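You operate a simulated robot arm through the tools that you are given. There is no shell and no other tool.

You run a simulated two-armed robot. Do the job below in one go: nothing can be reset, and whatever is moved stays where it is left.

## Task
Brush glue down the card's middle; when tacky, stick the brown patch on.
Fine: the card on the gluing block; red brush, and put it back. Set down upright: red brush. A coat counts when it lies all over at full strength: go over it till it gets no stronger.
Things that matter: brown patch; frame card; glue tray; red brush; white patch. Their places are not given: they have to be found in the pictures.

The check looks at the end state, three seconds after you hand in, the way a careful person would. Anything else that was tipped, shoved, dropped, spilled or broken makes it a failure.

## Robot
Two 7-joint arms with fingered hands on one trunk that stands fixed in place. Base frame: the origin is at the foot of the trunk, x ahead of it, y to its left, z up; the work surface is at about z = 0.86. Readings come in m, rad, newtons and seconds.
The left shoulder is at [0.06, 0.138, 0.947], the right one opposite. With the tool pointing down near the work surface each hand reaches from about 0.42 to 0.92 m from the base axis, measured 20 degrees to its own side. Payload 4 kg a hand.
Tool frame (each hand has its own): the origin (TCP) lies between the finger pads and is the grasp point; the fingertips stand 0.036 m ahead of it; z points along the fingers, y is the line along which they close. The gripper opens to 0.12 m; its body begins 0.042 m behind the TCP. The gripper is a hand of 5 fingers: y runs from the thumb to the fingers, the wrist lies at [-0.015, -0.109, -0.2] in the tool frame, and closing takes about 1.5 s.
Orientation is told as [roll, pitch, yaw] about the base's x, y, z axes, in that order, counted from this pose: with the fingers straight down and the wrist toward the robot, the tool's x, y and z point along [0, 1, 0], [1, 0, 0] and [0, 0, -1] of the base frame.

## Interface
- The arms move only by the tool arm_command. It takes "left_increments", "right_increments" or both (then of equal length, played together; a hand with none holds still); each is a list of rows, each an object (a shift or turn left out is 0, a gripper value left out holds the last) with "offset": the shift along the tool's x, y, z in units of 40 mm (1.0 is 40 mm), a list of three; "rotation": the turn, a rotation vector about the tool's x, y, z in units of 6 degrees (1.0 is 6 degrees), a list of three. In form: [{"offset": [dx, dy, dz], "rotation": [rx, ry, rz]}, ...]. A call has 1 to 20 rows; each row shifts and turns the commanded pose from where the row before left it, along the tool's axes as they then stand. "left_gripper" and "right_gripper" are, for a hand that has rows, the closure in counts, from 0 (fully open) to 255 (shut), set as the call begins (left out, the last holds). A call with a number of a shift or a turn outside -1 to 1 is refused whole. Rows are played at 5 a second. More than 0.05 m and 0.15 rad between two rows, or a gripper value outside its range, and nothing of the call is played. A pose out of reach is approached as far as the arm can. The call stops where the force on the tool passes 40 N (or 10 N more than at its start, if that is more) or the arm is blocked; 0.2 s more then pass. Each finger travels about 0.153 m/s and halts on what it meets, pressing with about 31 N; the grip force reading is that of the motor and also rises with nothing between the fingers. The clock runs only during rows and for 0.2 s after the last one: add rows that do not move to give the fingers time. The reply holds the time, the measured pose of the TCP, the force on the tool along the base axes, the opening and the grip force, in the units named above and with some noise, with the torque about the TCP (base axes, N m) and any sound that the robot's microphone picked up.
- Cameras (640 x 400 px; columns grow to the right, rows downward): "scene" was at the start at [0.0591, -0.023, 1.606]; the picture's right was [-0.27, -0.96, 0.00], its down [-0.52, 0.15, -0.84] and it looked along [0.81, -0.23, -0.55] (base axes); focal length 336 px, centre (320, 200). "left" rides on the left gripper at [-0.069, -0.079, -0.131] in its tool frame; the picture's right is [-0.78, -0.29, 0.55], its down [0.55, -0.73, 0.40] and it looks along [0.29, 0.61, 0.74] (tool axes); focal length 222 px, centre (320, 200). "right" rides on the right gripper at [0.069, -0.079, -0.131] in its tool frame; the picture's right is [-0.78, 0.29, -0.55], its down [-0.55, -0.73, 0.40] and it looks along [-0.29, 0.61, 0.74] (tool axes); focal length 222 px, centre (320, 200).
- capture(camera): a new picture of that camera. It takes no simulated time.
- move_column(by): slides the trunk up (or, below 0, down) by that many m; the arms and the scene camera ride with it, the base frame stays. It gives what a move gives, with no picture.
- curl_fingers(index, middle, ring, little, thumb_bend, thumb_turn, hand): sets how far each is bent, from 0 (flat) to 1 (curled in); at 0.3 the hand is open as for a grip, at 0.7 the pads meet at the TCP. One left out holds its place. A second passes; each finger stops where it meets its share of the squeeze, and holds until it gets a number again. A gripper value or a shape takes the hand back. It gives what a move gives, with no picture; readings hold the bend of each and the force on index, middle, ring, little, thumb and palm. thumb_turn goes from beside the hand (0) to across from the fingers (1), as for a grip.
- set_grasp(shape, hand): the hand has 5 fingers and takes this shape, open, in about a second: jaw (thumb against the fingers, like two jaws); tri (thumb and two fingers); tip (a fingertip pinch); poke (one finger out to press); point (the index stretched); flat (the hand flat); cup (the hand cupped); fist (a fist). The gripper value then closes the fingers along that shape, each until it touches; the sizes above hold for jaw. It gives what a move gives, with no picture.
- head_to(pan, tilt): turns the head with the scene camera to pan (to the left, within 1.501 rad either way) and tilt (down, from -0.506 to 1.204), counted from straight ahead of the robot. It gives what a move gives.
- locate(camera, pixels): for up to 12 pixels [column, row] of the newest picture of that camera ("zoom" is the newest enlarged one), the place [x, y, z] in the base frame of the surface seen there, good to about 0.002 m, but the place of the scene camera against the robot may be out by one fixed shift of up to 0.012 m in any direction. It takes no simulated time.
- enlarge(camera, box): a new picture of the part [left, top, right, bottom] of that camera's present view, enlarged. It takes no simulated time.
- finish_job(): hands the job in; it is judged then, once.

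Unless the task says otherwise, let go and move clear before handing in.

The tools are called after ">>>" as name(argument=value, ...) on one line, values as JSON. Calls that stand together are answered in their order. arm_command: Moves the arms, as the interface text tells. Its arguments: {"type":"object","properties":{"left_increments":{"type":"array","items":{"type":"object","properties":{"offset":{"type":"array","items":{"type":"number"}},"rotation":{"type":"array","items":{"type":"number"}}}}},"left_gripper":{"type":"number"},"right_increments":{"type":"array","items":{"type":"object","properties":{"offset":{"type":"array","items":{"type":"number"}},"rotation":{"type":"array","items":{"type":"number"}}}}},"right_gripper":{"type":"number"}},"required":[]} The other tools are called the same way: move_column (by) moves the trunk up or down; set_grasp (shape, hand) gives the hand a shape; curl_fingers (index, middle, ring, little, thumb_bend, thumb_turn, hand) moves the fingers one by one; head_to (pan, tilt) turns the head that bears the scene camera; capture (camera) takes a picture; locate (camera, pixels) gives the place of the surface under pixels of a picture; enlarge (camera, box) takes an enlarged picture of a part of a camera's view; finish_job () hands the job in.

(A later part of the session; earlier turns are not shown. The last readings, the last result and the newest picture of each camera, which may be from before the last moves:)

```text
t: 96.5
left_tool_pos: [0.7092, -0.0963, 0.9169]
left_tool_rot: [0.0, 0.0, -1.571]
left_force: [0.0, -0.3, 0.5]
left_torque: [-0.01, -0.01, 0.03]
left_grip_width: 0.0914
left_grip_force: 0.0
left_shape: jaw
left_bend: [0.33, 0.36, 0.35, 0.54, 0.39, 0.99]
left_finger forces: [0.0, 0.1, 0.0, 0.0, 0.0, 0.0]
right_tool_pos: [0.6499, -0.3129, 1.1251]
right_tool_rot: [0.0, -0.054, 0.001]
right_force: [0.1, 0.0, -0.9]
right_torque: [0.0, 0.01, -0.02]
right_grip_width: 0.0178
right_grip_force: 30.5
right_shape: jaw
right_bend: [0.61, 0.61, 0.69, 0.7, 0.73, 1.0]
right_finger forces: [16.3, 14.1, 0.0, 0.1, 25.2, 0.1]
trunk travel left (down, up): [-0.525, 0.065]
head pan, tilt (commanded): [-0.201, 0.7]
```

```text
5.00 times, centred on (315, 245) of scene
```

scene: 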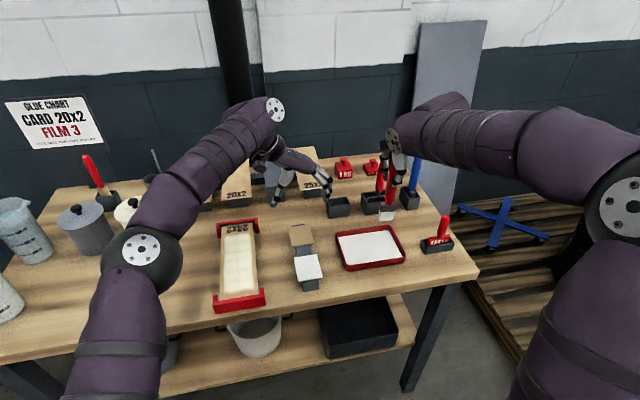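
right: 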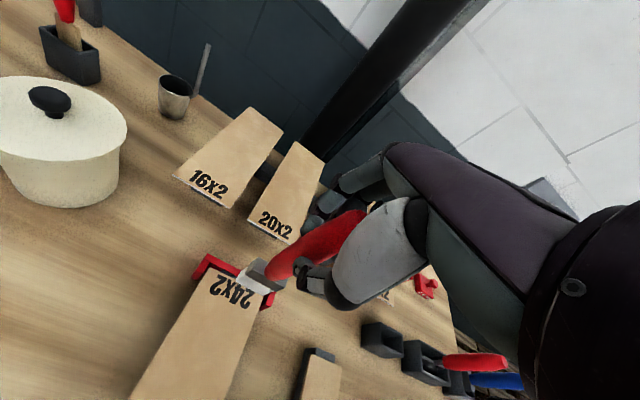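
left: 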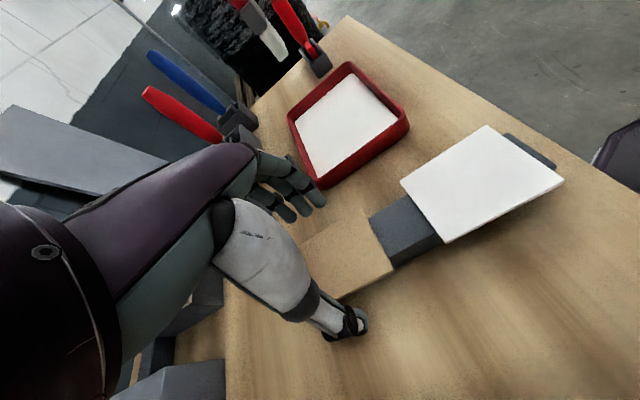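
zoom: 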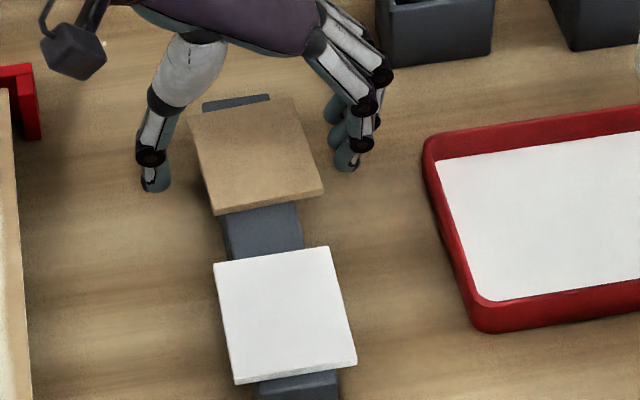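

Patch is centred at (0.7075, −0.0975), turned ~3.5°. I'll raise the hand 13 mm (TCP z≈0.930) so just the fingertip ends meet the edges, align yaw, and close in stages.

>>> arm_command(left_increments=[{"offset": [-0.04, 0.03, -0.33], "rotation": [0, 0, -0.55]}, {}, {}])

>>> arm_command(left_gripper=115, left_increments=[{}, {}, {}, {}])

>>> enlarge(camera="left", box=[250, 150, 390, 340])

>>> enlarge(camera="scene", box=[285, 205, 345, 265])

```text
t: 97.3
left_tool_pos: [0.7083, -0.0972, 0.9305]
left_tool_rot: [0.001, 0.0, -1.513]
left_force: [0.3, 0.9, -0.1]
left_torque: [0.0, -0.01, -0.01]
left_grip_width: 0.0915
left_grip_force: 0.0
left_shape: jaw
left_bend: [0.33, 0.36, 0.35, 0.54, 0.39, 0.99]
left_finger forces: [0.1, 0.0, 0.0, 0.0, 0.1, 0.0]
right_tool_pos: [0.6497, -0.3151, 1.1261]
right_tool_rot: [0.0, -0.055, 0.0]
right_force: [-0.5, 0.4, 0.0]
right_torque: [0.02, -0.01, 0.0]
right_grip_width: 0.0178
right_grip_force: 31.4
right_shape: jaw
right_bend: [0.61, 0.61, 0.69, 0.7, 0.73, 1.0]
right_finger forces: [16.4, 14.1, 0.0, 0.0, 25.2, 0.0]
trunk travel left (down, up): [-0.525, 0.065]
head pan, tilt (commanded): [-0.201, 0.7]
```

```text
t: 98.3
left_tool_pos: [0.7085, -0.0983, 0.9289]
left_tool_rot: [-0.001, -0.002, -1.513]
left_force: [-0.1, 0.9, -0.1]
left_torque: [0.02, 0.02, -0.01]
left_grip_width: 0.0663
left_grip_force: 0.1
left_shape: jaw
left_bend: [0.4, 0.44, 0.42, 0.67, 0.51, 1.0]
left_finger forces: [0.0, 0.0, 0.0, 0.1, 0.0, 0.1]
right_tool_pos: [0.6493, -0.3125, 1.1258]
right_tool_rot: [0.0, -0.055, 0.0]
right_force: [-0.3, -0.1, -0.6]
right_torque: [0.01, 0.01, -0.01]
right_grip_width: 0.0179
right_grip_force: 30.9
right_shape: jaw
right_bend: [0.61, 0.61, 0.69, 0.7, 0.73, 1.0]
right_finger forces: [16.4, 14.1, 0.1, 0.0, 25.2, 0.0]
trunk travel left (down, up): [-0.525, 0.065]
head pan, tilt (commanded): [-0.201, 0.7]
```

```text
2.11 times, centred on (320, 245) of left
```

zoom: 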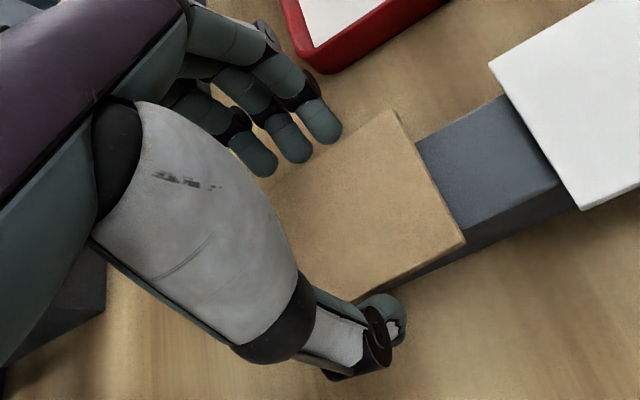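

```text
6.67 times, centred on (315, 235) of scene
```

zoom: 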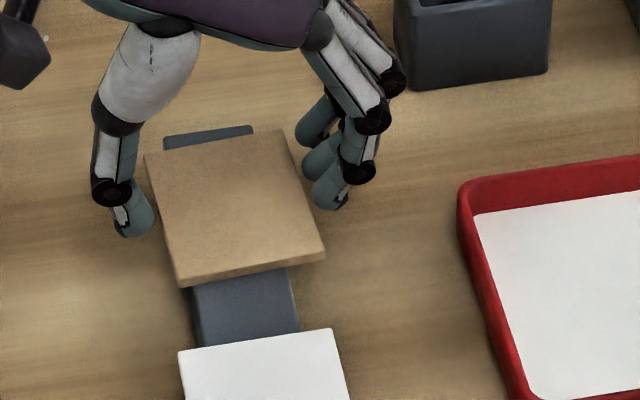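

>>> enlarge(camera="left", box=[250, 150, 390, 340])

>>> locate(camera="zoom", pixels=[[330, 133], [298, 152], [262, 168], [385, 300], [395, 330], [398, 315], [335, 140], [300, 158], [350, 200], [385, 292]])

```text
2.11 times, centred on (320, 245) of left
```

zoom: 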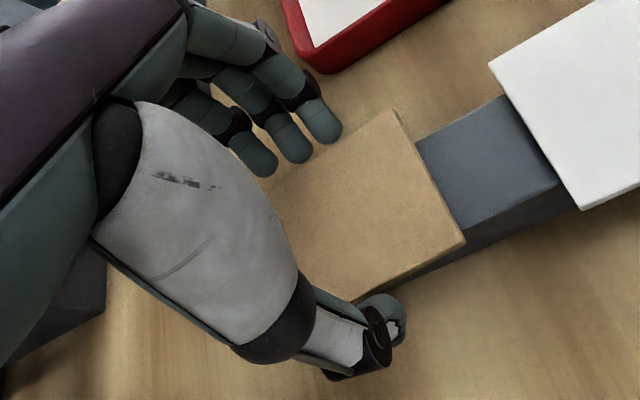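

```text
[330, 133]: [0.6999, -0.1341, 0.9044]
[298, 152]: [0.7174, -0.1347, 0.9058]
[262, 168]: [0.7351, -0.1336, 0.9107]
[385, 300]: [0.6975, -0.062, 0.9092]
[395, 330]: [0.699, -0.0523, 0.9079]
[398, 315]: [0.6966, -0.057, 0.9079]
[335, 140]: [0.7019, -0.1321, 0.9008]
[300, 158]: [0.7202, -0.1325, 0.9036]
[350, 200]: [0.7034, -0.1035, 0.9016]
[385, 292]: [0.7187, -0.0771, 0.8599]
```

Fingertip faces are ~3 mm from the patch's right edge and the thumb ~8 mm from the left. I'll lower 3 mm, shift 2 mm toward −y to balance, and close further in small stages.

>>> arm_command(left_increments=[{"offset": [0, 0.05, 0.075]}, {}])

>>> arm_command(left_gripper=140, left_increments=[{}, {}, {}])

>>> enlarge(camera="left", box=[250, 150, 390, 340])

>>> enlarge(camera="scene", box=[285, 205, 345, 265])

```text
t: 98.9
left_tool_pos: [0.7083, -0.0993, 0.9276]
left_tool_rot: [0.0, 0.0, -1.515]
left_force: [-0.7, 0.6, 0.2]
left_torque: [-0.02, 0.0, -0.01]
left_grip_width: 0.0661
left_grip_force: 0.0
left_shape: jaw
left_bend: [0.4, 0.44, 0.42, 0.67, 0.51, 1.0]
left_finger forces: [0.0, 0.1, 0.0, 0.0, 0.0, 0.1]
right_tool_pos: [0.6491, -0.3141, 1.1259]
right_tool_rot: [0.0, -0.054, 0.0]
right_force: [-1.0, 0.1, 0.1]
right_torque: [0.0, 0.0, 0.01]
right_grip_width: 0.018
right_grip_force: 30.7
right_shape: jaw
right_bend: [0.61, 0.61, 0.69, 0.7, 0.73, 1.0]
right_finger forces: [16.4, 14.2, 0.0, 0.1, 25.2, 0.0]
trunk travel left (down, up): [-0.525, 0.065]
head pan, tilt (commanded): [-0.201, 0.7]
```

```text
t: 99.7
left_tool_pos: [0.7078, -0.0998, 0.9287]
left_tool_rot: [0.0, 0.0, -1.514]
left_force: [0.7, 0.3, -0.2]
left_torque: [0.01, -0.04, 0.03]
left_grip_width: 0.0572
left_grip_force: 30.6
left_shape: jaw
left_bend: [0.42, 0.46, 0.45, 0.7, 0.6, 1.0]
left_finger forces: [15.6, 8.0, 3.6, 0.0, 27.2, 0.0]
right_tool_pos: [0.6498, -0.3145, 1.1244]
right_tool_rot: [0.001, -0.054, 0.001]
right_force: [-0.8, 0.2, -1.3]
right_torque: [0.04, 0.0, -0.06]
right_grip_width: 0.0179
right_grip_force: 31.2
right_shape: jaw
right_bend: [0.61, 0.61, 0.69, 0.7, 0.73, 1.0]
right_finger forces: [16.4, 14.1, 0.0, 0.0, 25.1, 0.0]
trunk travel left (down, up): [-0.525, 0.065]
head pan, tilt (commanded): [-0.201, 0.7]
```

```text
2.11 times, centred on (320, 245) of left
```

zoom: 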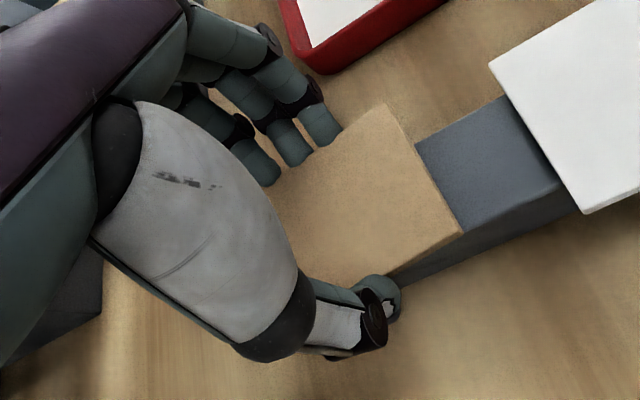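

```text
6.67 times, centred on (315, 235) of scene
```

zoom: 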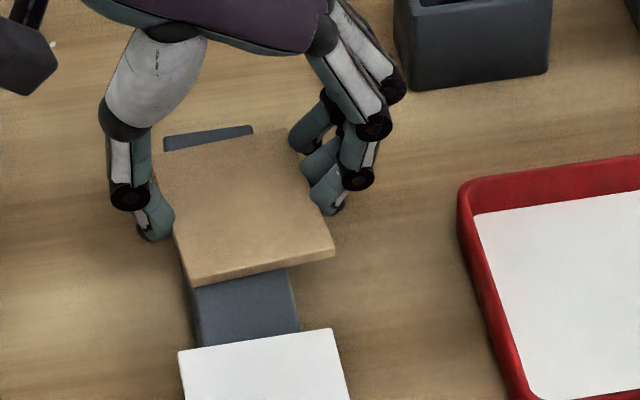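

Now a flat, balanced squeeze: opening 0.0572 m (the patch width), no net side force. Test-lift 8 mm, then look.

>>> arm_command(left_increments=[{"offset": [0, 0, -0.1]}, {"offset": [0, 0, -0.1]}, {}])

>>> enlarge(camera="scene", box=[285, 205, 345, 265])

>>> enlarge(camera="left", box=[250, 150, 390, 340])

>>> locate(camera="zoom", pixels=[[385, 115], [455, 230], [380, 200], [330, 180], [340, 270], [300, 200], [440, 235]])

```text
t: 100.5
left_tool_pos: [0.708, -0.1001, 0.936]
left_tool_rot: [-0.001, 0.0, -1.513]
left_force: [-0.5, 0.0, 0.3]
left_torque: [-0.02, 0.01, 0.04]
left_grip_width: 0.0571
left_grip_force: 30.9
left_shape: jaw
left_bend: [0.42, 0.46, 0.45, 0.7, 0.6, 1.0]
left_finger forces: [15.7, 7.9, 3.3, 0.0, 27.2, 0.0]
right_tool_pos: [0.6501, -0.3138, 1.1255]
right_tool_rot: [0.0, -0.053, -0.001]
right_force: [0.7, 0.4, -0.9]
right_torque: [0.0, -0.02, 0.02]
right_grip_width: 0.0179
right_grip_force: 30.3
right_shape: jaw
right_bend: [0.61, 0.61, 0.69, 0.7, 0.73, 1.0]
right_finger forces: [16.4, 14.1, 0.0, 0.0, 25.1, 0.1]
trunk travel left (down, up): [-0.525, 0.065]
head pan, tilt (commanded): [-0.201, 0.7]
```

```text
6.67 times, centred on (315, 235) of scene
```

zoom: 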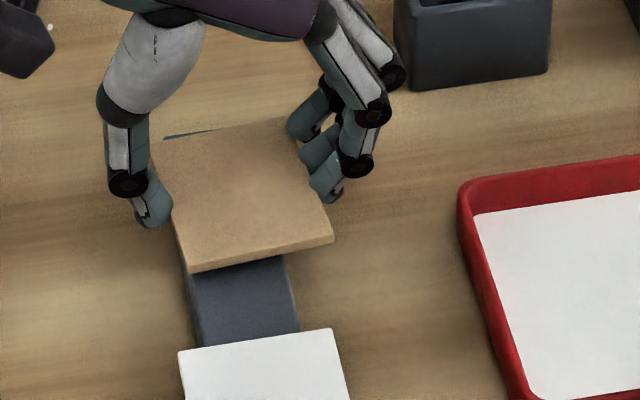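

```text
2.11 times, centred on (320, 245) of left
```

zoom: 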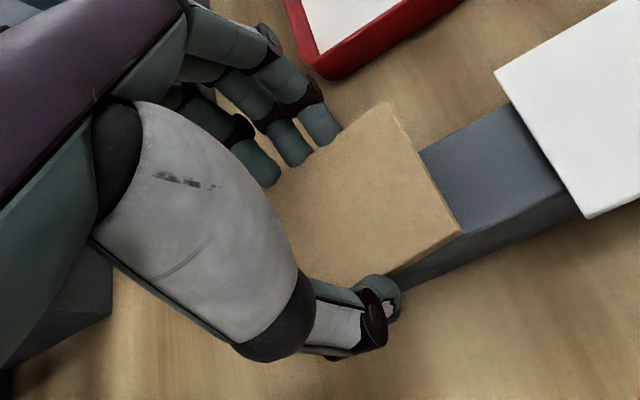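

```text
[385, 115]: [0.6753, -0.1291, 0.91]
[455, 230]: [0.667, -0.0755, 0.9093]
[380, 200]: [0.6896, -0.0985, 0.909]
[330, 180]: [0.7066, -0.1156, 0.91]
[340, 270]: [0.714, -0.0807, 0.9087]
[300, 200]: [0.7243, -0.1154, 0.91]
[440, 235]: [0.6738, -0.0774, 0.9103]
```

The patch rises flat with the hand (top z≈0.910). I'll measure its yaw in the grip from edge points so I can set it down square.

>>> enlarge(camera="left", box=[290, 180, 370, 300])

>>> enlarge(camera="scene", box=[290, 215, 330, 255])

>>> locate(camera="zoom", pixels=[[195, 215], [420, 240], [205, 310], [385, 252], [300, 265], [240, 280], [345, 120], [175, 165], [330, 60], [300, 65]])

```text
3.33 times, centred on (330, 240) of left
```

zoom: 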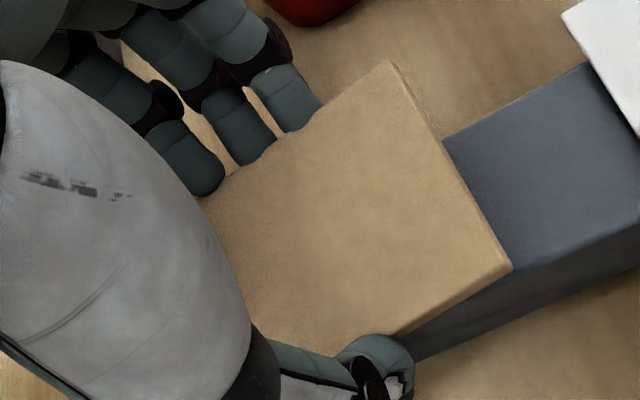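

```text
10.00 times, centred on (310, 235) of scene
```

zoom: 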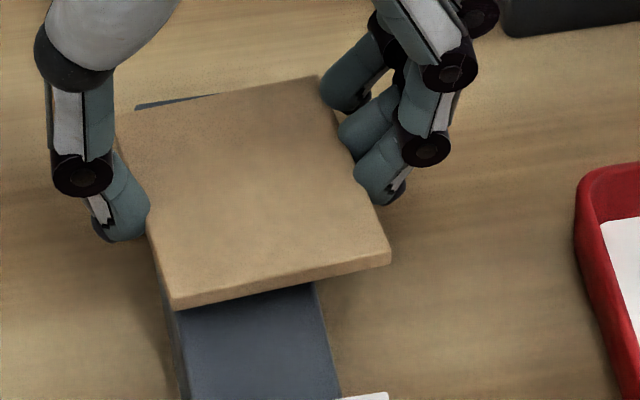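

```text
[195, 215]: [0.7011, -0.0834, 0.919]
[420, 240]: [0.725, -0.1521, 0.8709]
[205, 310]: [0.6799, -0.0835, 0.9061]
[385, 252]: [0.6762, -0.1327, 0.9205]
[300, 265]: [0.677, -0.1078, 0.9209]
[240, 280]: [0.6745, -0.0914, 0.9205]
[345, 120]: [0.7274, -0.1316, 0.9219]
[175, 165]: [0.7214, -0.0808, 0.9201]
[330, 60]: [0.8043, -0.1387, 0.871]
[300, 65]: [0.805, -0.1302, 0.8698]
```

>>> locate(camera="zoom", pixels=[[124, 122], [312, 84], [383, 244], [176, 291], [218, 103], [280, 267], [150, 215], [352, 160], [345, 145], [135, 160]])

```text
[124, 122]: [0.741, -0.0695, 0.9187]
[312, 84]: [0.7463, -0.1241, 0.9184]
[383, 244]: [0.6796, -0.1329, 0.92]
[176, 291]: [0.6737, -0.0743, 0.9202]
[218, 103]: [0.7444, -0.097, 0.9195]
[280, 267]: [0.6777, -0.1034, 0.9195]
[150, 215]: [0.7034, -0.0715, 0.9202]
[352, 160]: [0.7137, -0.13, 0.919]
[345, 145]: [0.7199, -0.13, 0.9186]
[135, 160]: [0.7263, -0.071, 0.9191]
```

The patch is flat, yawed 0.10 rad, centred within 2 mm of the TCP. I'll lift to z≈1.0, turn it square, and carry it over the strip's middle (0.660, 0.078).

>>> arm_command(left_increments=[{"offset": [0, 0, -0.4]}, {"offset": [0, 0, -0.6]}, {"offset": [0, 0, -0.6]}, {"rotation": [0, 0, 0.5]}, {"rotation": [0, 0, 0.455]}, {"offset": [-0.2237, -0.726, 0]}, {"offset": [-0.2237, -0.726, 0]}, {"offset": [-0.2237, -0.726, 0]}, {"offset": [-0.2237, -0.726, 0]}, {"offset": [-0.2237, -0.726, 0]}, {"offset": [-0.2237, -0.726, 0]}, {}, {}])

>>> capture(camera="scene")

>>> enlarge(camera="left", box=[230, 100, 590, 340])

>>> capture(camera="right")

```text
t: 103.3
left_tool_pos: [0.6634, 0.0762, 0.9998]
left_tool_rot: [0.0, 0.0, -1.612]
left_force: [-0.3, 0.2, 0.0]
left_torque: [0.04, 0.02, 0.04]
left_grip_width: 0.0571
left_grip_force: 31.2
left_shape: jaw
left_bend: [0.42, 0.46, 0.46, 0.7, 0.6, 1.0]
left_finger forces: [15.7, 8.0, 3.1, 0.1, 27.3, 0.1]
right_tool_pos: [0.6511, -0.3143, 1.1258]
right_tool_rot: [0.0, -0.053, -0.001]
right_force: [-0.2, 0.3, -0.9]
right_torque: [-0.05, 0.01, 0.01]
right_grip_width: 0.0177
right_grip_force: 31.0
right_shape: jaw
right_bend: [0.61, 0.61, 0.69, 0.7, 0.73, 1.0]
right_finger forces: [16.4, 14.0, 0.1, 0.0, 25.2, 0.0]
trunk travel left (down, up): [-0.525, 0.065]
head pan, tilt (commanded): [-0.201, 0.7]
```

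```text
taken
```

scene: 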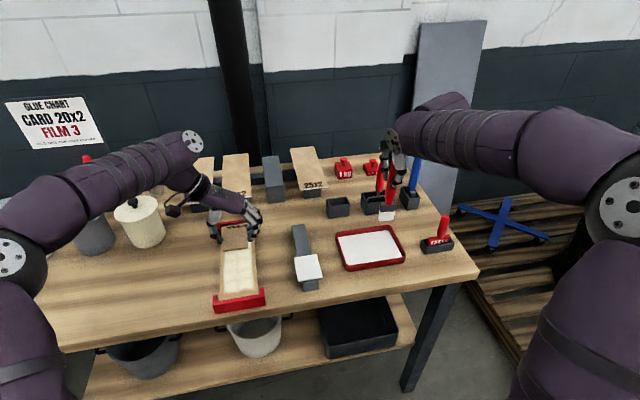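

```text
1.67 times, centred on (410, 220) of left
```

zoom: 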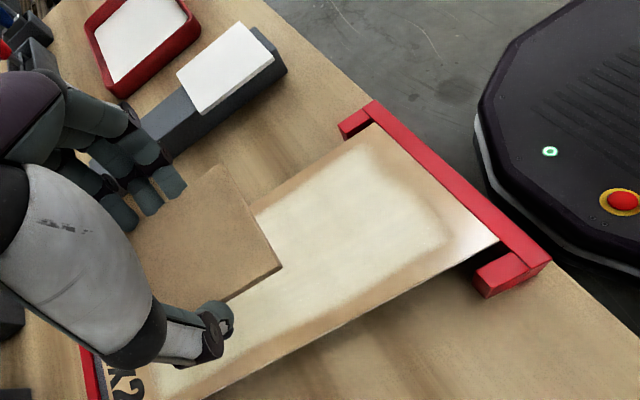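

```text
taken
```

right: 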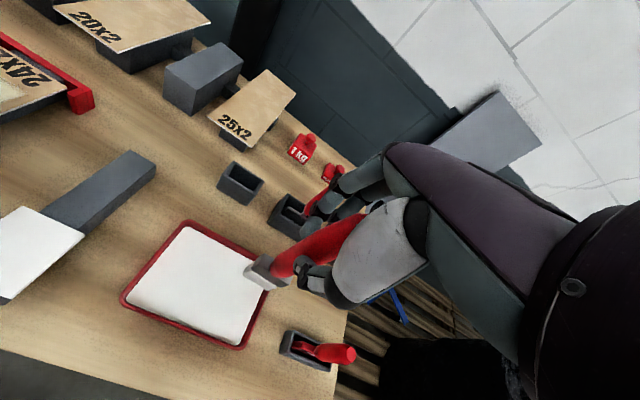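

The patch is held over the strip. There's a whitish sheen at the card's near-left corner (left-zoom (470,235)); I'll check that from the scene camera.

>>> enlarge(camera="scene", box=[200, 215, 280, 320])

>>> enlarge(camera="left", box=[420, 160, 540, 280])

```text
3.81 times, centred on (240, 268) of scene
```

zoom: 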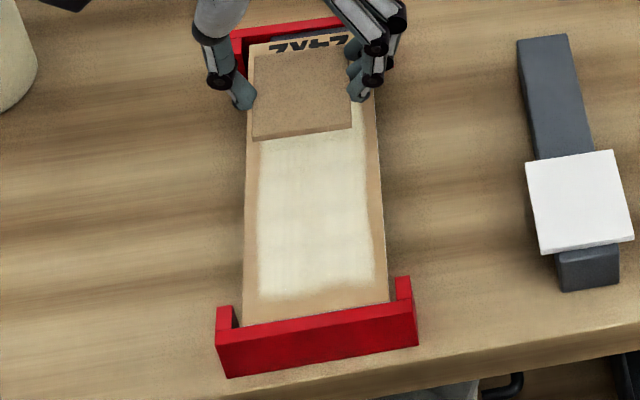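

```text
3.33 times, centred on (480, 220) of left
```

zoom: 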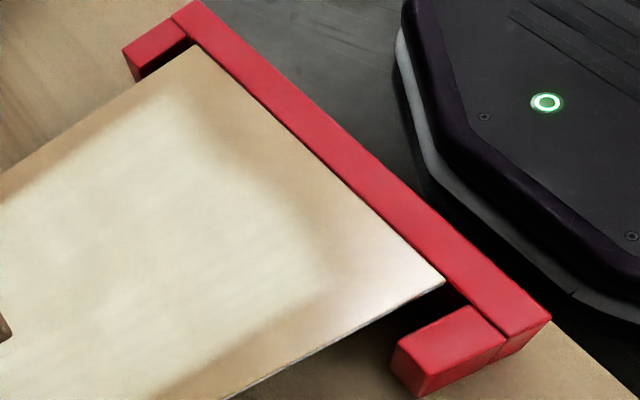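

That is only a view-dependent sheen; the coat is clean and cream. Now measure the held patch against the strip.

>>> enlarge(camera="left", box=[290, 180, 420, 310])

>>> locate(camera="zoom", pixels=[[230, 75], [335, 255], [280, 160], [255, 305], [180, 110], [200, 200], [300, 280], [400, 60], [420, 330]])

```text
3.08 times, centred on (355, 245) of left
```

zoom: 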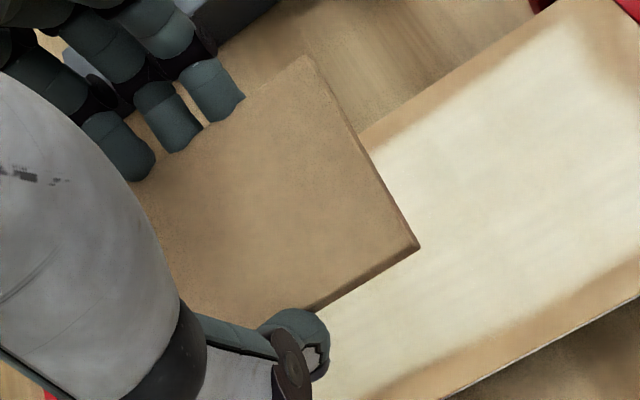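

```text
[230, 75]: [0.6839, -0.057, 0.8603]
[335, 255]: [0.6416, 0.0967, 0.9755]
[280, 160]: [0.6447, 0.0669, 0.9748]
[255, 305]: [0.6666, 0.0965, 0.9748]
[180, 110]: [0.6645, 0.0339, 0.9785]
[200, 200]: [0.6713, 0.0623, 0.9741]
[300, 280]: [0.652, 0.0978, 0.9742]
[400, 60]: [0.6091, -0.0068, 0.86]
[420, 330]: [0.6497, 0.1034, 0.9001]
```

>>> locate(camera="zoom", pixels=[[305, 64], [411, 246], [360, 158], [320, 303], [385, 268], [245, 98], [265, 86], [350, 285]])

```text
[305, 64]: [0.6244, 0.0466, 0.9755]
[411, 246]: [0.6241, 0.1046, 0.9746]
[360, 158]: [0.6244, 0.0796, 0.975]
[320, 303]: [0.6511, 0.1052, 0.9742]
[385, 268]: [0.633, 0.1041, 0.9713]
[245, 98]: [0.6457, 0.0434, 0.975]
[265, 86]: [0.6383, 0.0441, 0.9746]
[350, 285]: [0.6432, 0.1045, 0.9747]
```

The patch is square over the strip (near edge x≈0.624 constant), needs +2.5 mm in y. I'll shift and lower to TCP z≈0.941, just above touch.

>>> arm_command(left_increments=[{"offset": [0, -0.06, 0.4]}, {"offset": [0, 0, 0.4]}, {"offset": [0, 0, 0.4]}, {"offset": [0, 0, 0.25]}, {}, {}])

>>> enlarge(camera="left", box=[280, 150, 440, 310])

>>> enlarge(camera="scene", box=[210, 215, 270, 275])

```text
t: 104.7
left_tool_pos: [0.6624, 0.0788, 0.941]
left_tool_rot: [0.0, -0.002, -1.613]
left_force: [0.9, 0.2, 0.3]
left_torque: [-0.01, 0.01, 0.01]
left_grip_width: 0.0571
left_grip_force: 31.5
left_shape: jaw
left_bend: [0.42, 0.46, 0.46, 0.7, 0.6, 1.0]
left_finger forces: [15.7, 8.1, 3.2, 0.0, 27.4, 0.1]
right_tool_pos: [0.6491, -0.3138, 1.1248]
right_tool_rot: [0.0, -0.055, 0.0]
right_force: [-0.9, -1.1, -1.0]
right_torque: [0.01, 0.0, -0.02]
right_grip_width: 0.0177
right_grip_force: 30.4
right_shape: jaw
right_bend: [0.61, 0.61, 0.69, 0.7, 0.73, 1.0]
right_finger forces: [16.4, 14.1, 0.0, 0.1, 25.1, 0.0]
trunk travel left (down, up): [-0.525, 0.065]
head pan, tilt (commanded): [-0.201, 0.7]
```

```text
2.50 times, centred on (360, 230) of left
```

zoom: 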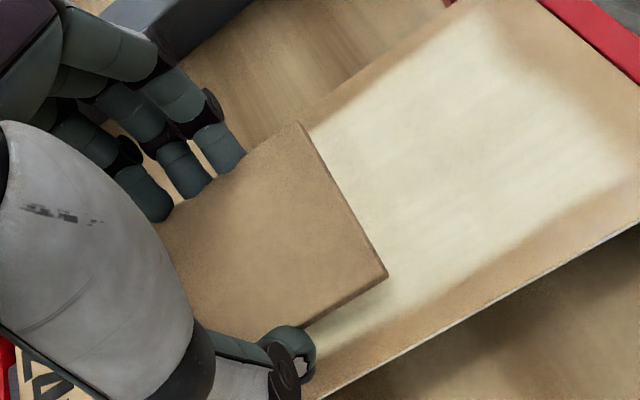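

```text
6.67 times, centred on (240, 245) of scene
```

zoom: 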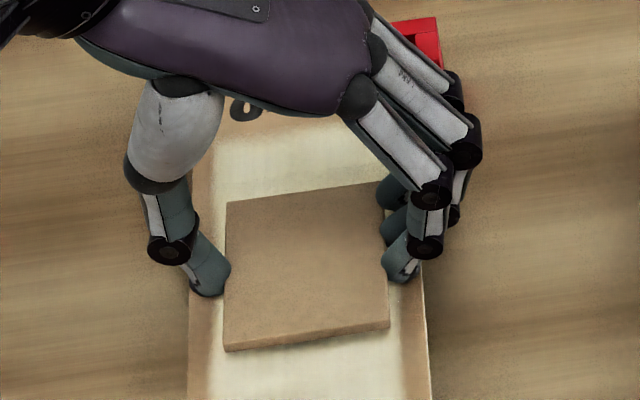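

The patch sits squarely above the strip's middle. Lower in 2 mm steps and feel for contact.

>>> arm_command(left_increments=[{"offset": [0, 0, 0.05]}, {"offset": [0, 0, 0.05]}, {"offset": [0, 0, 0.05]}, {}])

>>> enlarge(camera="scene", box=[210, 215, 270, 275])

```text
t: 105.7
left_tool_pos: [0.6624, 0.0786, 0.9346]
left_tool_rot: [0.002, 0.0, -1.613]
left_force: [0.2, -0.1, 4.7]
left_torque: [-0.06, 0.04, -0.04]
left_grip_width: 0.0571
left_grip_force: 30.5
left_shape: jaw
left_bend: [0.42, 0.46, 0.46, 0.7, 0.6, 1.0]
left_finger forces: [19.3, 7.9, 3.2, 0.0, 28.7, 0.0]
right_tool_pos: [0.6502, -0.3145, 1.1252]
right_tool_rot: [0.001, -0.054, 0.001]
right_force: [-0.4, 0.8, -1.0]
right_torque: [0.02, 0.04, 0.02]
right_grip_width: 0.0179
right_grip_force: 30.8
right_shape: jaw
right_bend: [0.61, 0.61, 0.69, 0.7, 0.73, 1.0]
right_finger forces: [16.4, 14.1, 0.0, 0.0, 25.1, 0.1]
trunk travel left (down, up): [-0.525, 0.065]
head pan, tilt (commanded): [-0.201, 0.7]
```

```text
6.67 times, centred on (240, 245) of scene
```

zoom: 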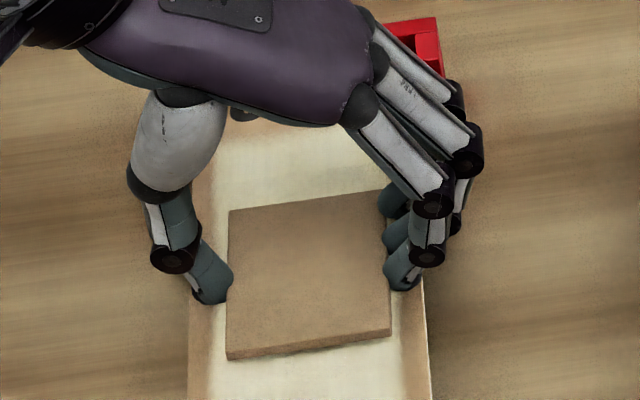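

Contact force 4.7 N. I'll check the patch's height to see whether the patch or the fingertips touched.

>>> enlarge(camera="left", box=[280, 150, 440, 310])

>>> locate(camera="zoom", pixels=[[300, 125], [375, 265], [280, 220], [340, 205], [310, 305], [230, 200], [382, 280], [420, 250], [300, 340]])

```text
2.50 times, centred on (360, 230) of left
```

zoom: 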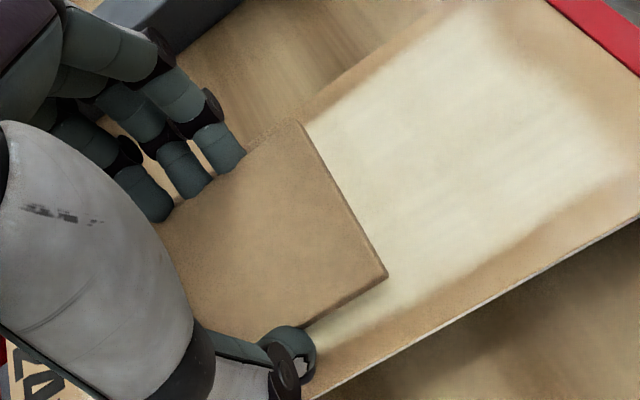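

```text
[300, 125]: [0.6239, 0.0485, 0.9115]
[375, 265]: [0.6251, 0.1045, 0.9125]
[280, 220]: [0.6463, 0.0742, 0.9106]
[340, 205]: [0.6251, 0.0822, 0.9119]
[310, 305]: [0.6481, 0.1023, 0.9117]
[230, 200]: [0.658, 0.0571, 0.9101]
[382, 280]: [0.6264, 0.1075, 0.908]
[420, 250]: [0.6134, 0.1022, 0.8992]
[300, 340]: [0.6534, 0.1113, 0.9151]
```

The patch underside is still ~5 mm above the card, since the fingertips touch first. I'll ease up half a millimetre and open the hand so the patch drops flat onto the tacky strip.

>>> arm_command(left_increments=[{"offset": [0, 0, -0.015]}, {}])

>>> arm_command(left_gripper=50, left_increments=[{}, {}, {}, {}])

>>> enlarge(camera="left", box=[280, 150, 440, 310])

>>> enlarge(camera="scene", box=[210, 215, 270, 275])

```text
t: 106.3
left_tool_pos: [0.6609, 0.0785, 0.9364]
left_tool_rot: [0.0, 0.0, -1.613]
left_force: [-0.3, -0.3, 3.1]
left_torque: [-0.07, 0.0, -0.01]
left_grip_width: 0.0572
left_grip_force: 30.7
left_shape: jaw
left_bend: [0.42, 0.46, 0.46, 0.7, 0.6, 1.0]
left_finger forces: [18.3, 8.1, 3.3, 0.1, 28.0, 0.0]
right_tool_pos: [0.6506, -0.3139, 1.1261]
right_tool_rot: [0.0, -0.054, 0.001]
right_force: [-0.7, -0.5, -0.6]
right_torque: [0.01, 0.0, -0.01]
right_grip_width: 0.0177
right_grip_force: 30.5
right_shape: jaw
right_bend: [0.61, 0.61, 0.69, 0.7, 0.73, 1.0]
right_finger forces: [16.3, 14.1, 0.1, 0.0, 25.0, 0.1]
trunk travel left (down, up): [-0.525, 0.065]
head pan, tilt (commanded): [-0.201, 0.7]
```

```text
t: 107.3
left_tool_pos: [0.6622, 0.0794, 0.9369]
left_tool_rot: [-0.001, 0.001, -1.612]
left_force: [0.9, -0.9, -0.3]
left_torque: [0.03, -0.02, -0.02]
left_grip_width: 0.0961
left_grip_force: 0.1
left_shape: jaw
left_bend: [0.32, 0.35, 0.34, 0.51, 0.39, 0.99]
left_finger forces: [0.0, 0.0, 0.0, 0.1, 0.0, 0.0]
right_tool_pos: [0.6502, -0.3134, 1.1253]
right_tool_rot: [0.001, -0.054, 0.0]
right_force: [0.1, -0.2, 0.1]
right_torque: [-0.01, 0.0, 0.01]
right_grip_width: 0.0181
right_grip_force: 31.0
right_shape: jaw
right_bend: [0.61, 0.61, 0.69, 0.7, 0.73, 1.0]
right_finger forces: [16.5, 14.0, 0.0, 0.1, 25.1, 0.0]
trunk travel left (down, up): [-0.525, 0.065]
head pan, tilt (commanded): [-0.201, 0.7]
```

```text
2.50 times, centred on (360, 230) of left
```

zoom: 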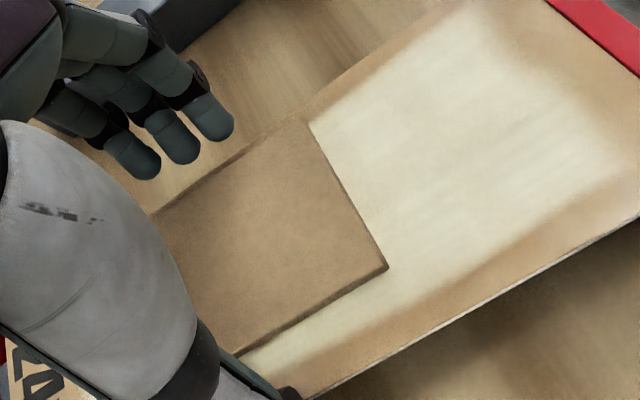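

```text
6.67 times, centred on (240, 245) of scene
```

zoom: 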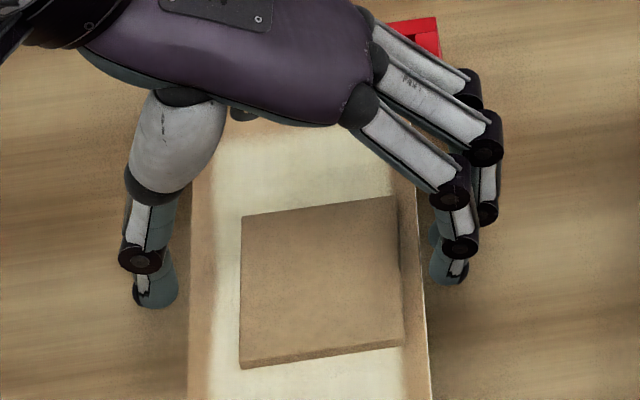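

The patch has dropped flat onto the strip, slightly toward −y. Measure its rest pose.

>>> enlarge(camera="left", box=[280, 150, 440, 310])

>>> locate(camera="zoom", pixels=[[302, 125], [380, 263], [240, 350], [165, 215], [280, 220], [340, 200], [230, 170], [320, 300], [315, 105], [420, 290]])

```text
2.50 times, centred on (360, 230) of left
```

zoom: 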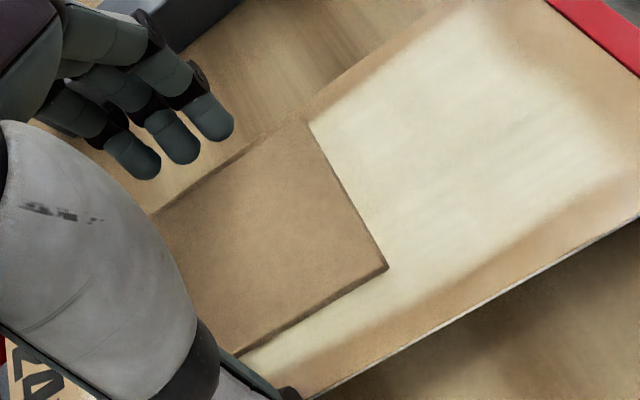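

```text
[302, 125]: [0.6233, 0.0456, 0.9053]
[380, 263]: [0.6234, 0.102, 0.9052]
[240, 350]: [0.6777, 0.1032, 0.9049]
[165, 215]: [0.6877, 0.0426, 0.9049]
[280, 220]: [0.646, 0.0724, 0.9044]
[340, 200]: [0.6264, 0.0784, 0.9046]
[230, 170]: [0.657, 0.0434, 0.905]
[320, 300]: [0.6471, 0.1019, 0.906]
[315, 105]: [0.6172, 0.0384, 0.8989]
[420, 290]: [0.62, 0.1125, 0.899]
```

The patch lies flat (top z≈0.905), centred at (0.659, 0.073), square and inside the strip. Now raise, close the fingers, and press down on its middle to bond it.

>>> arm_command(left_increments=[{"offset": [0, 0, -0.5]}, {"offset": [0, 0, -0.7]}, {"offset": [-0.08, 0.15, 0]}, {}])

>>> arm_command(left_gripper=255, left_increments=[{}, {}, {}, {}, {}, {}, {}, {}])

>>> enlarge(camera="left", box=[230, 130, 470, 330])

>>> enlarge(camera="scene", box=[200, 195, 280, 285])

```text
t: 108.3
left_tool_pos: [0.6588, 0.0735, 0.9833]
left_tool_rot: [0.0, 0.0, -1.614]
left_force: [-0.1, 0.3, -0.1]
left_torque: [0.01, 0.03, 0.01]
left_grip_width: 0.0965
left_grip_force: 0.1
left_shape: jaw
left_bend: [0.32, 0.35, 0.34, 0.51, 0.39, 0.99]
left_finger forces: [0.0, 0.0, 0.0, 0.0, 0.1, 0.1]
right_tool_pos: [0.6498, -0.3134, 1.1252]
right_tool_rot: [0.001, -0.053, -0.001]
right_force: [0.4, -0.5, 0.2]
right_torque: [0.0, -0.02, 0.01]
right_grip_width: 0.0179
right_grip_force: 31.0
right_shape: jaw
right_bend: [0.61, 0.61, 0.69, 0.7, 0.73, 1.0]
right_finger forces: [16.4, 14.2, 0.0, 0.0, 25.1, 0.0]
trunk travel left (down, up): [-0.525, 0.065]
head pan, tilt (commanded): [-0.201, 0.7]
```

```text
t: 110.1
left_tool_pos: [0.6577, 0.0719, 0.9842]
left_tool_rot: [-0.001, 0.001, -1.614]
left_force: [0.4, 0.2, -0.4]
left_torque: [0.03, 0.0, 0.01]
left_grip_width: 0.0002
left_grip_force: 30.9
left_shape: jaw
left_bend: [0.7, 0.7, 0.7, 0.66, 0.7, 1.0]
left_finger forces: [0.1, 0.1, 0.1, 0.0, 0.1, 0.1]
right_tool_pos: [0.6501, -0.3131, 1.1259]
right_tool_rot: [0.0, -0.055, -0.001]
right_force: [0.2, -1.0, -0.1]
right_torque: [-0.06, 0.01, 0.0]
right_grip_width: 0.0177
right_grip_force: 30.6
right_shape: jaw
right_bend: [0.61, 0.61, 0.69, 0.7, 0.73, 1.0]
right_finger forces: [16.3, 14.2, 0.0, 0.0, 25.1, 0.0]
trunk travel left (down, up): [-0.525, 0.065]
head pan, tilt (commanded): [-0.201, 0.7]
```

```text
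2.00 times, centred on (350, 230) of left
```

zoom: 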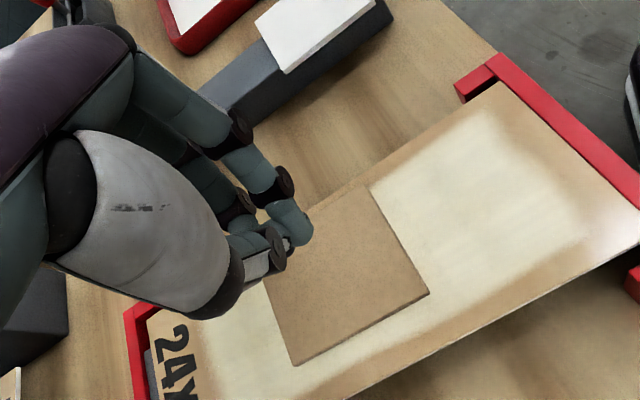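

```text
4.44 times, centred on (240, 240) of scene
```

zoom: 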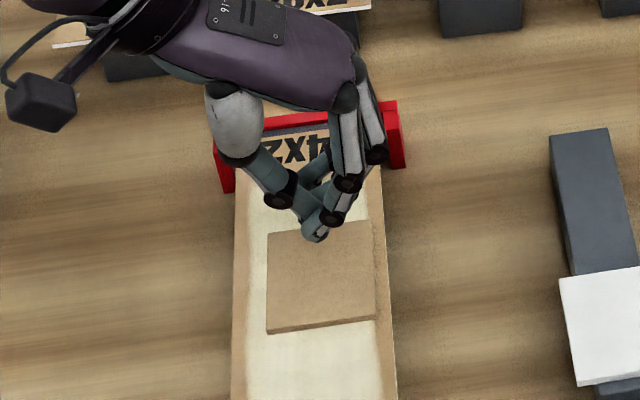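

The fingers are closed above the patch's middle. Lower to touch and press to about 10–15 N.

>>> arm_command(left_increments=[{"offset": [0, 0, 0.5]}, {"offset": [0, 0, 0.4]}, {"offset": [0, 0, 0.1]}, {"offset": [0, 0, 0.05]}, {"offset": [0, 0, 0.04]}, {}])

>>> enlarge(camera="left", box=[230, 130, 470, 330])

```text
t: 111.5
left_tool_pos: [0.6586, 0.0715, 0.9429]
left_tool_rot: [0.004, -0.002, -1.614]
left_force: [0.1, -2.6, 15.8]
left_torque: [-0.16, 0.05, 0.05]
left_grip_width: 0.0001
left_grip_force: 31.0
left_shape: jaw
left_bend: [0.7, 0.7, 0.7, 0.66, 0.7, 1.0]
left_finger forces: [0.0, 0.1, 0.0, 0.0, 0.0, 0.0]
right_tool_pos: [0.6495, -0.3143, 1.1265]
right_tool_rot: [0.002, -0.056, 0.0]
right_force: [-0.3, -0.3, -0.8]
right_torque: [0.03, -0.01, 0.0]
right_grip_width: 0.0179
right_grip_force: 31.1
right_shape: jaw
right_bend: [0.61, 0.61, 0.69, 0.7, 0.73, 1.0]
right_finger forces: [16.4, 14.2, 0.0, 0.0, 25.1, 0.1]
trunk travel left (down, up): [-0.525, 0.065]
head pan, tilt (commanded): [-0.201, 0.7]
```

```text
2.00 times, centred on (350, 230) of left
```

zoom: 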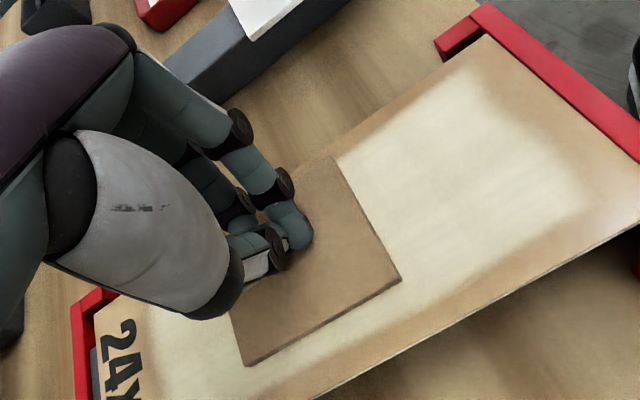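

Pressing with 16 N on the patch's middle. Hold about 2 s, then lift off straight up.

>>> arm_command(left_increments=[{}, {"offset": [0, 0, 0.02]}, {}, {}, {}, {}, {}, {}, {}, {}])

>>> arm_command(left_increments=[{"offset": [0, 0, -0.1]}, {"offset": [0, 0, -0.5]}, {"offset": [0, 0, -0.8]}, {"offset": [0, 0, -0.8]}, {"offset": [0, 0, -0.8]}, {}])

>>> capture(camera="left")

>>> enlarge(camera="scene", box=[200, 195, 290, 320])

```text
t: 113.7
left_tool_pos: [0.658, 0.0713, 0.9415]
left_tool_rot: [0.004, -0.002, -1.614]
left_force: [3.2, -8.5, 28.6]
left_torque: [-0.32, -0.05, 0.04]
left_grip_width: 0.0
left_grip_force: 31.1
left_shape: jaw
left_bend: [0.7, 0.7, 0.7, 0.66, 0.7, 1.0]
left_finger forces: [43.1, 0.0, 0.0, 0.1, 0.0, 0.1]
right_tool_pos: [0.6487, -0.315, 1.127]
right_tool_rot: [0.001, -0.056, 0.001]
right_force: [-0.9, -0.1, -1.6]
right_torque: [-0.01, -0.04, 0.02]
right_grip_width: 0.0177
right_grip_force: 31.4
right_shape: jaw
right_bend: [0.61, 0.61, 0.69, 0.7, 0.73, 1.0]
right_finger forces: [16.4, 14.0, 0.1, 0.0, 25.1, 0.0]
trunk travel left (down, up): [-0.525, 0.065]
head pan, tilt (commanded): [-0.201, 0.7]
```

```text
t: 115.1
left_tool_pos: [0.6584, 0.0741, 1.0594]
left_tool_rot: [-0.003, 0.0, -1.613]
left_force: [0.5, -0.3, 0.4]
left_torque: [0.01, 0.03, -0.02]
left_grip_width: 0.0
left_grip_force: 31.1
left_shape: jaw
left_bend: [0.7, 0.7, 0.7, 0.66, 0.7, 1.0]
left_finger forces: [0.0, 0.0, 0.0, 0.0, 0.0, 0.0]
right_tool_pos: [0.6512, -0.3138, 1.1254]
right_tool_rot: [0.001, -0.053, 0.0]
right_force: [-0.3, 0.0, 0.4]
right_torque: [-0.02, -0.01, 0.0]
right_grip_width: 0.0178
right_grip_force: 30.7
right_shape: jaw
right_bend: [0.61, 0.61, 0.69, 0.7, 0.73, 1.0]
right_finger forces: [16.4, 14.0, 0.0, 0.0, 25.1, 0.1]
trunk travel left (down, up): [-0.525, 0.065]
head pan, tilt (commanded): [-0.201, 0.7]
```

```text
taken
```

left: 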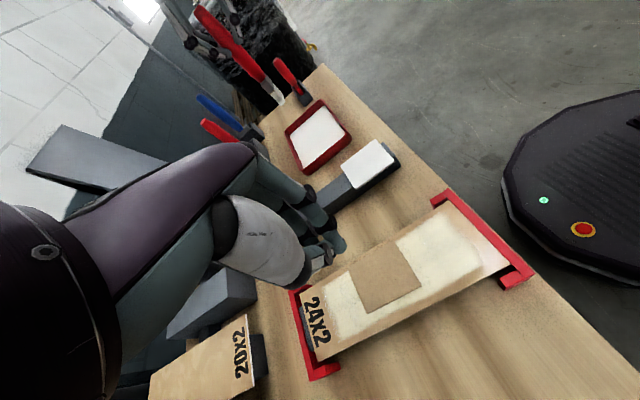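

```text
3.20 times, centred on (245, 258) of scene
```

zoom: 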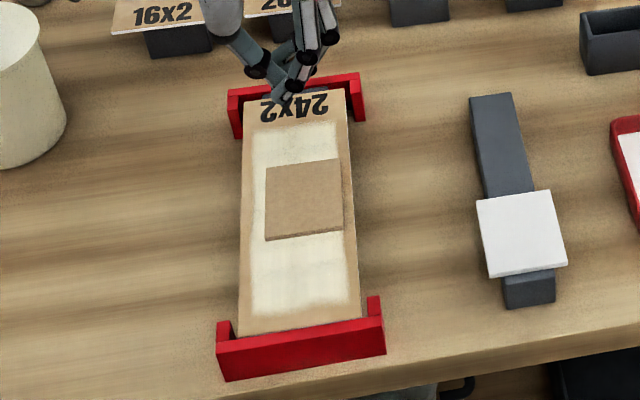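

The patch stayed in place when I lifted off. Check its final pose, then return the left arm to its side.

>>> enlarge(camera="left", box=[330, 190, 530, 350])

>>> locate(camera="zoom", pixels=[[65, 210], [185, 150], [280, 270], [105, 365], [205, 180], [170, 250], [190, 310], [150, 220], [300, 95], [550, 215]])

```text
2.50 times, centred on (430, 270) of left
```

zoom: 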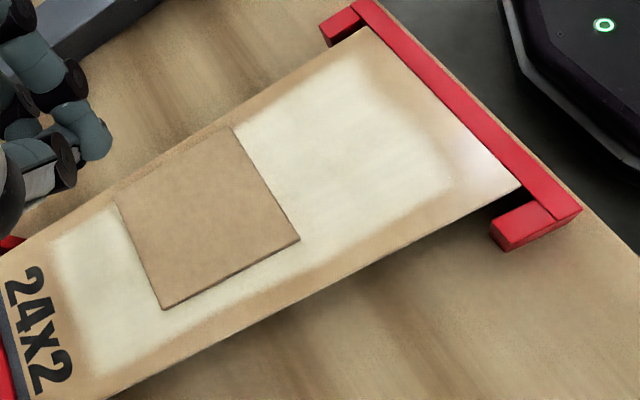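

```text
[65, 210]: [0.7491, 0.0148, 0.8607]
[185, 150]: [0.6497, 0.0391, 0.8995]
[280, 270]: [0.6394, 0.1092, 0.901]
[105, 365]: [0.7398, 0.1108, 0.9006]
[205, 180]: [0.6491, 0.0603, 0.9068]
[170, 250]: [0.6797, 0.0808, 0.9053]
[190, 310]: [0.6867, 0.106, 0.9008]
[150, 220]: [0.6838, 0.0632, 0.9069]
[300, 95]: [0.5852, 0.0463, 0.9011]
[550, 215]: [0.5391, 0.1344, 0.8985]
```

>>> locate(camera="zoom", pixels=[[118, 204], [231, 129], [296, 238], [164, 305], [180, 160], [265, 182], [230, 270], [140, 255], [55, 245], [95, 370], [360, 65], [445, 185]])

```text
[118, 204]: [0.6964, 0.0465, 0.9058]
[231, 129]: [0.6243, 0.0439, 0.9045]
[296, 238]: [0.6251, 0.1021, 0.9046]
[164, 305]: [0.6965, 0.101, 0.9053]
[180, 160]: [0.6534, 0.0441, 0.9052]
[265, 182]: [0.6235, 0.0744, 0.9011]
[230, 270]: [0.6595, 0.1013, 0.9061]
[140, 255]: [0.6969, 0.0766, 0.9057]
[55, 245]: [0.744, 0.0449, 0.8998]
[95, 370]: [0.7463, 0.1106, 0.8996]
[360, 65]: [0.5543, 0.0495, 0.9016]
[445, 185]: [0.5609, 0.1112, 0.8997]
```

Patch centre (0.6605, 0.073), square and bonded. Left hand now retreats to its side; then I examine the brush pose in the right hand for returning it to its holder.

>>> arm_command(left_increments=[{"offset": [-0.2, -0.7, -0.4]}, {"offset": [-0.2, -0.8, -0.4]}, {"offset": [-0.2, -0.85, -0.4]}, {"offset": [-0.2, -0.85, -0.4]}, {"offset": [-0.2, -0.85, -0.4]}, {"offset": [-0.2, -0.85, -0.4]}, {"offset": [-0.2, -0.85, -0.4]}, {"offset": [-0.2, -0.8, -0.4]}, {}], left_gripper=0)

>>> enlarge(camera="right", box=[150, 180, 350, 340])

>>> locate(camera="zoom", pixels=[[330, 265], [340, 200], [400, 210], [450, 170], [500, 130], [605, 85], [370, 262], [300, 255], [320, 280], [380, 270]])

>>> enlarge(camera="scene", box=[320, 120, 440, 230])

```text
t: 117.1
left_tool_pos: [0.6067, 0.339, 1.1872]
left_tool_rot: [0.002, 0.001, -1.615]
left_force: [-0.3, 0.9, -0.1]
left_torque: [-0.01, -0.02, 0.01]
left_grip_width: 0.1201
left_grip_force: 0.1
left_shape: jaw
left_bend: [0.3, 0.3, 0.3, 0.3, 0.3, 0.97]
left_finger forces: [0.0, 0.1, 0.0, 0.1, 0.0, 0.0]
right_tool_pos: [0.6503, -0.3131, 1.125]
right_tool_rot: [0.001, -0.053, 0.0]
right_force: [0.9, 1.1, 0.3]
right_torque: [0.05, -0.03, 0.03]
right_grip_width: 0.0177
right_grip_force: 31.1
right_shape: jaw
right_bend: [0.61, 0.61, 0.69, 0.7, 0.73, 1.0]
right_finger forces: [16.4, 14.1, 0.1, 0.0, 25.1, 0.1]
trunk travel left (down, up): [-0.525, 0.065]
head pan, tilt (commanded): [-0.201, 0.7]
```

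```text
2.50 times, centred on (250, 260) of right
```

zoom: 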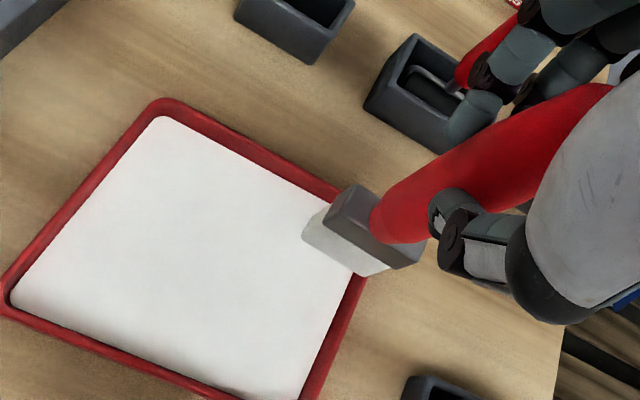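

```text
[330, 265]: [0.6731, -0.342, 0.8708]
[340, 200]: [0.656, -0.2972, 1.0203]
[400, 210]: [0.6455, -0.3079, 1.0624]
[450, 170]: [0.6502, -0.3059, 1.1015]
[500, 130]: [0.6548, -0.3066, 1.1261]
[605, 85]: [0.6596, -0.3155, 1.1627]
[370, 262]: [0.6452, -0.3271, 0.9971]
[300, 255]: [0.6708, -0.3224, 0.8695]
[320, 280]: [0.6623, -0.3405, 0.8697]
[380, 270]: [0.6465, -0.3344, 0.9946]
```

```text
3.64 times, centred on (380, 175) of scene
```

zoom: 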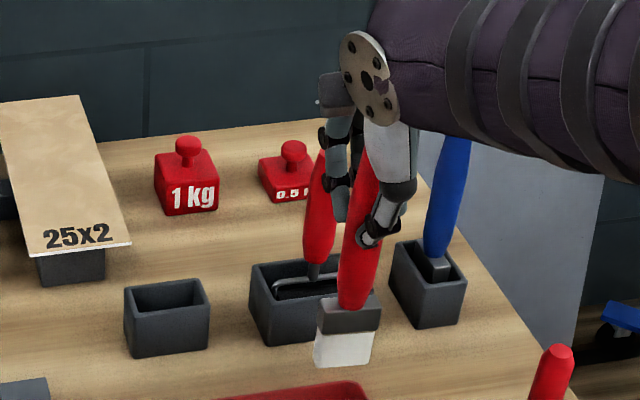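

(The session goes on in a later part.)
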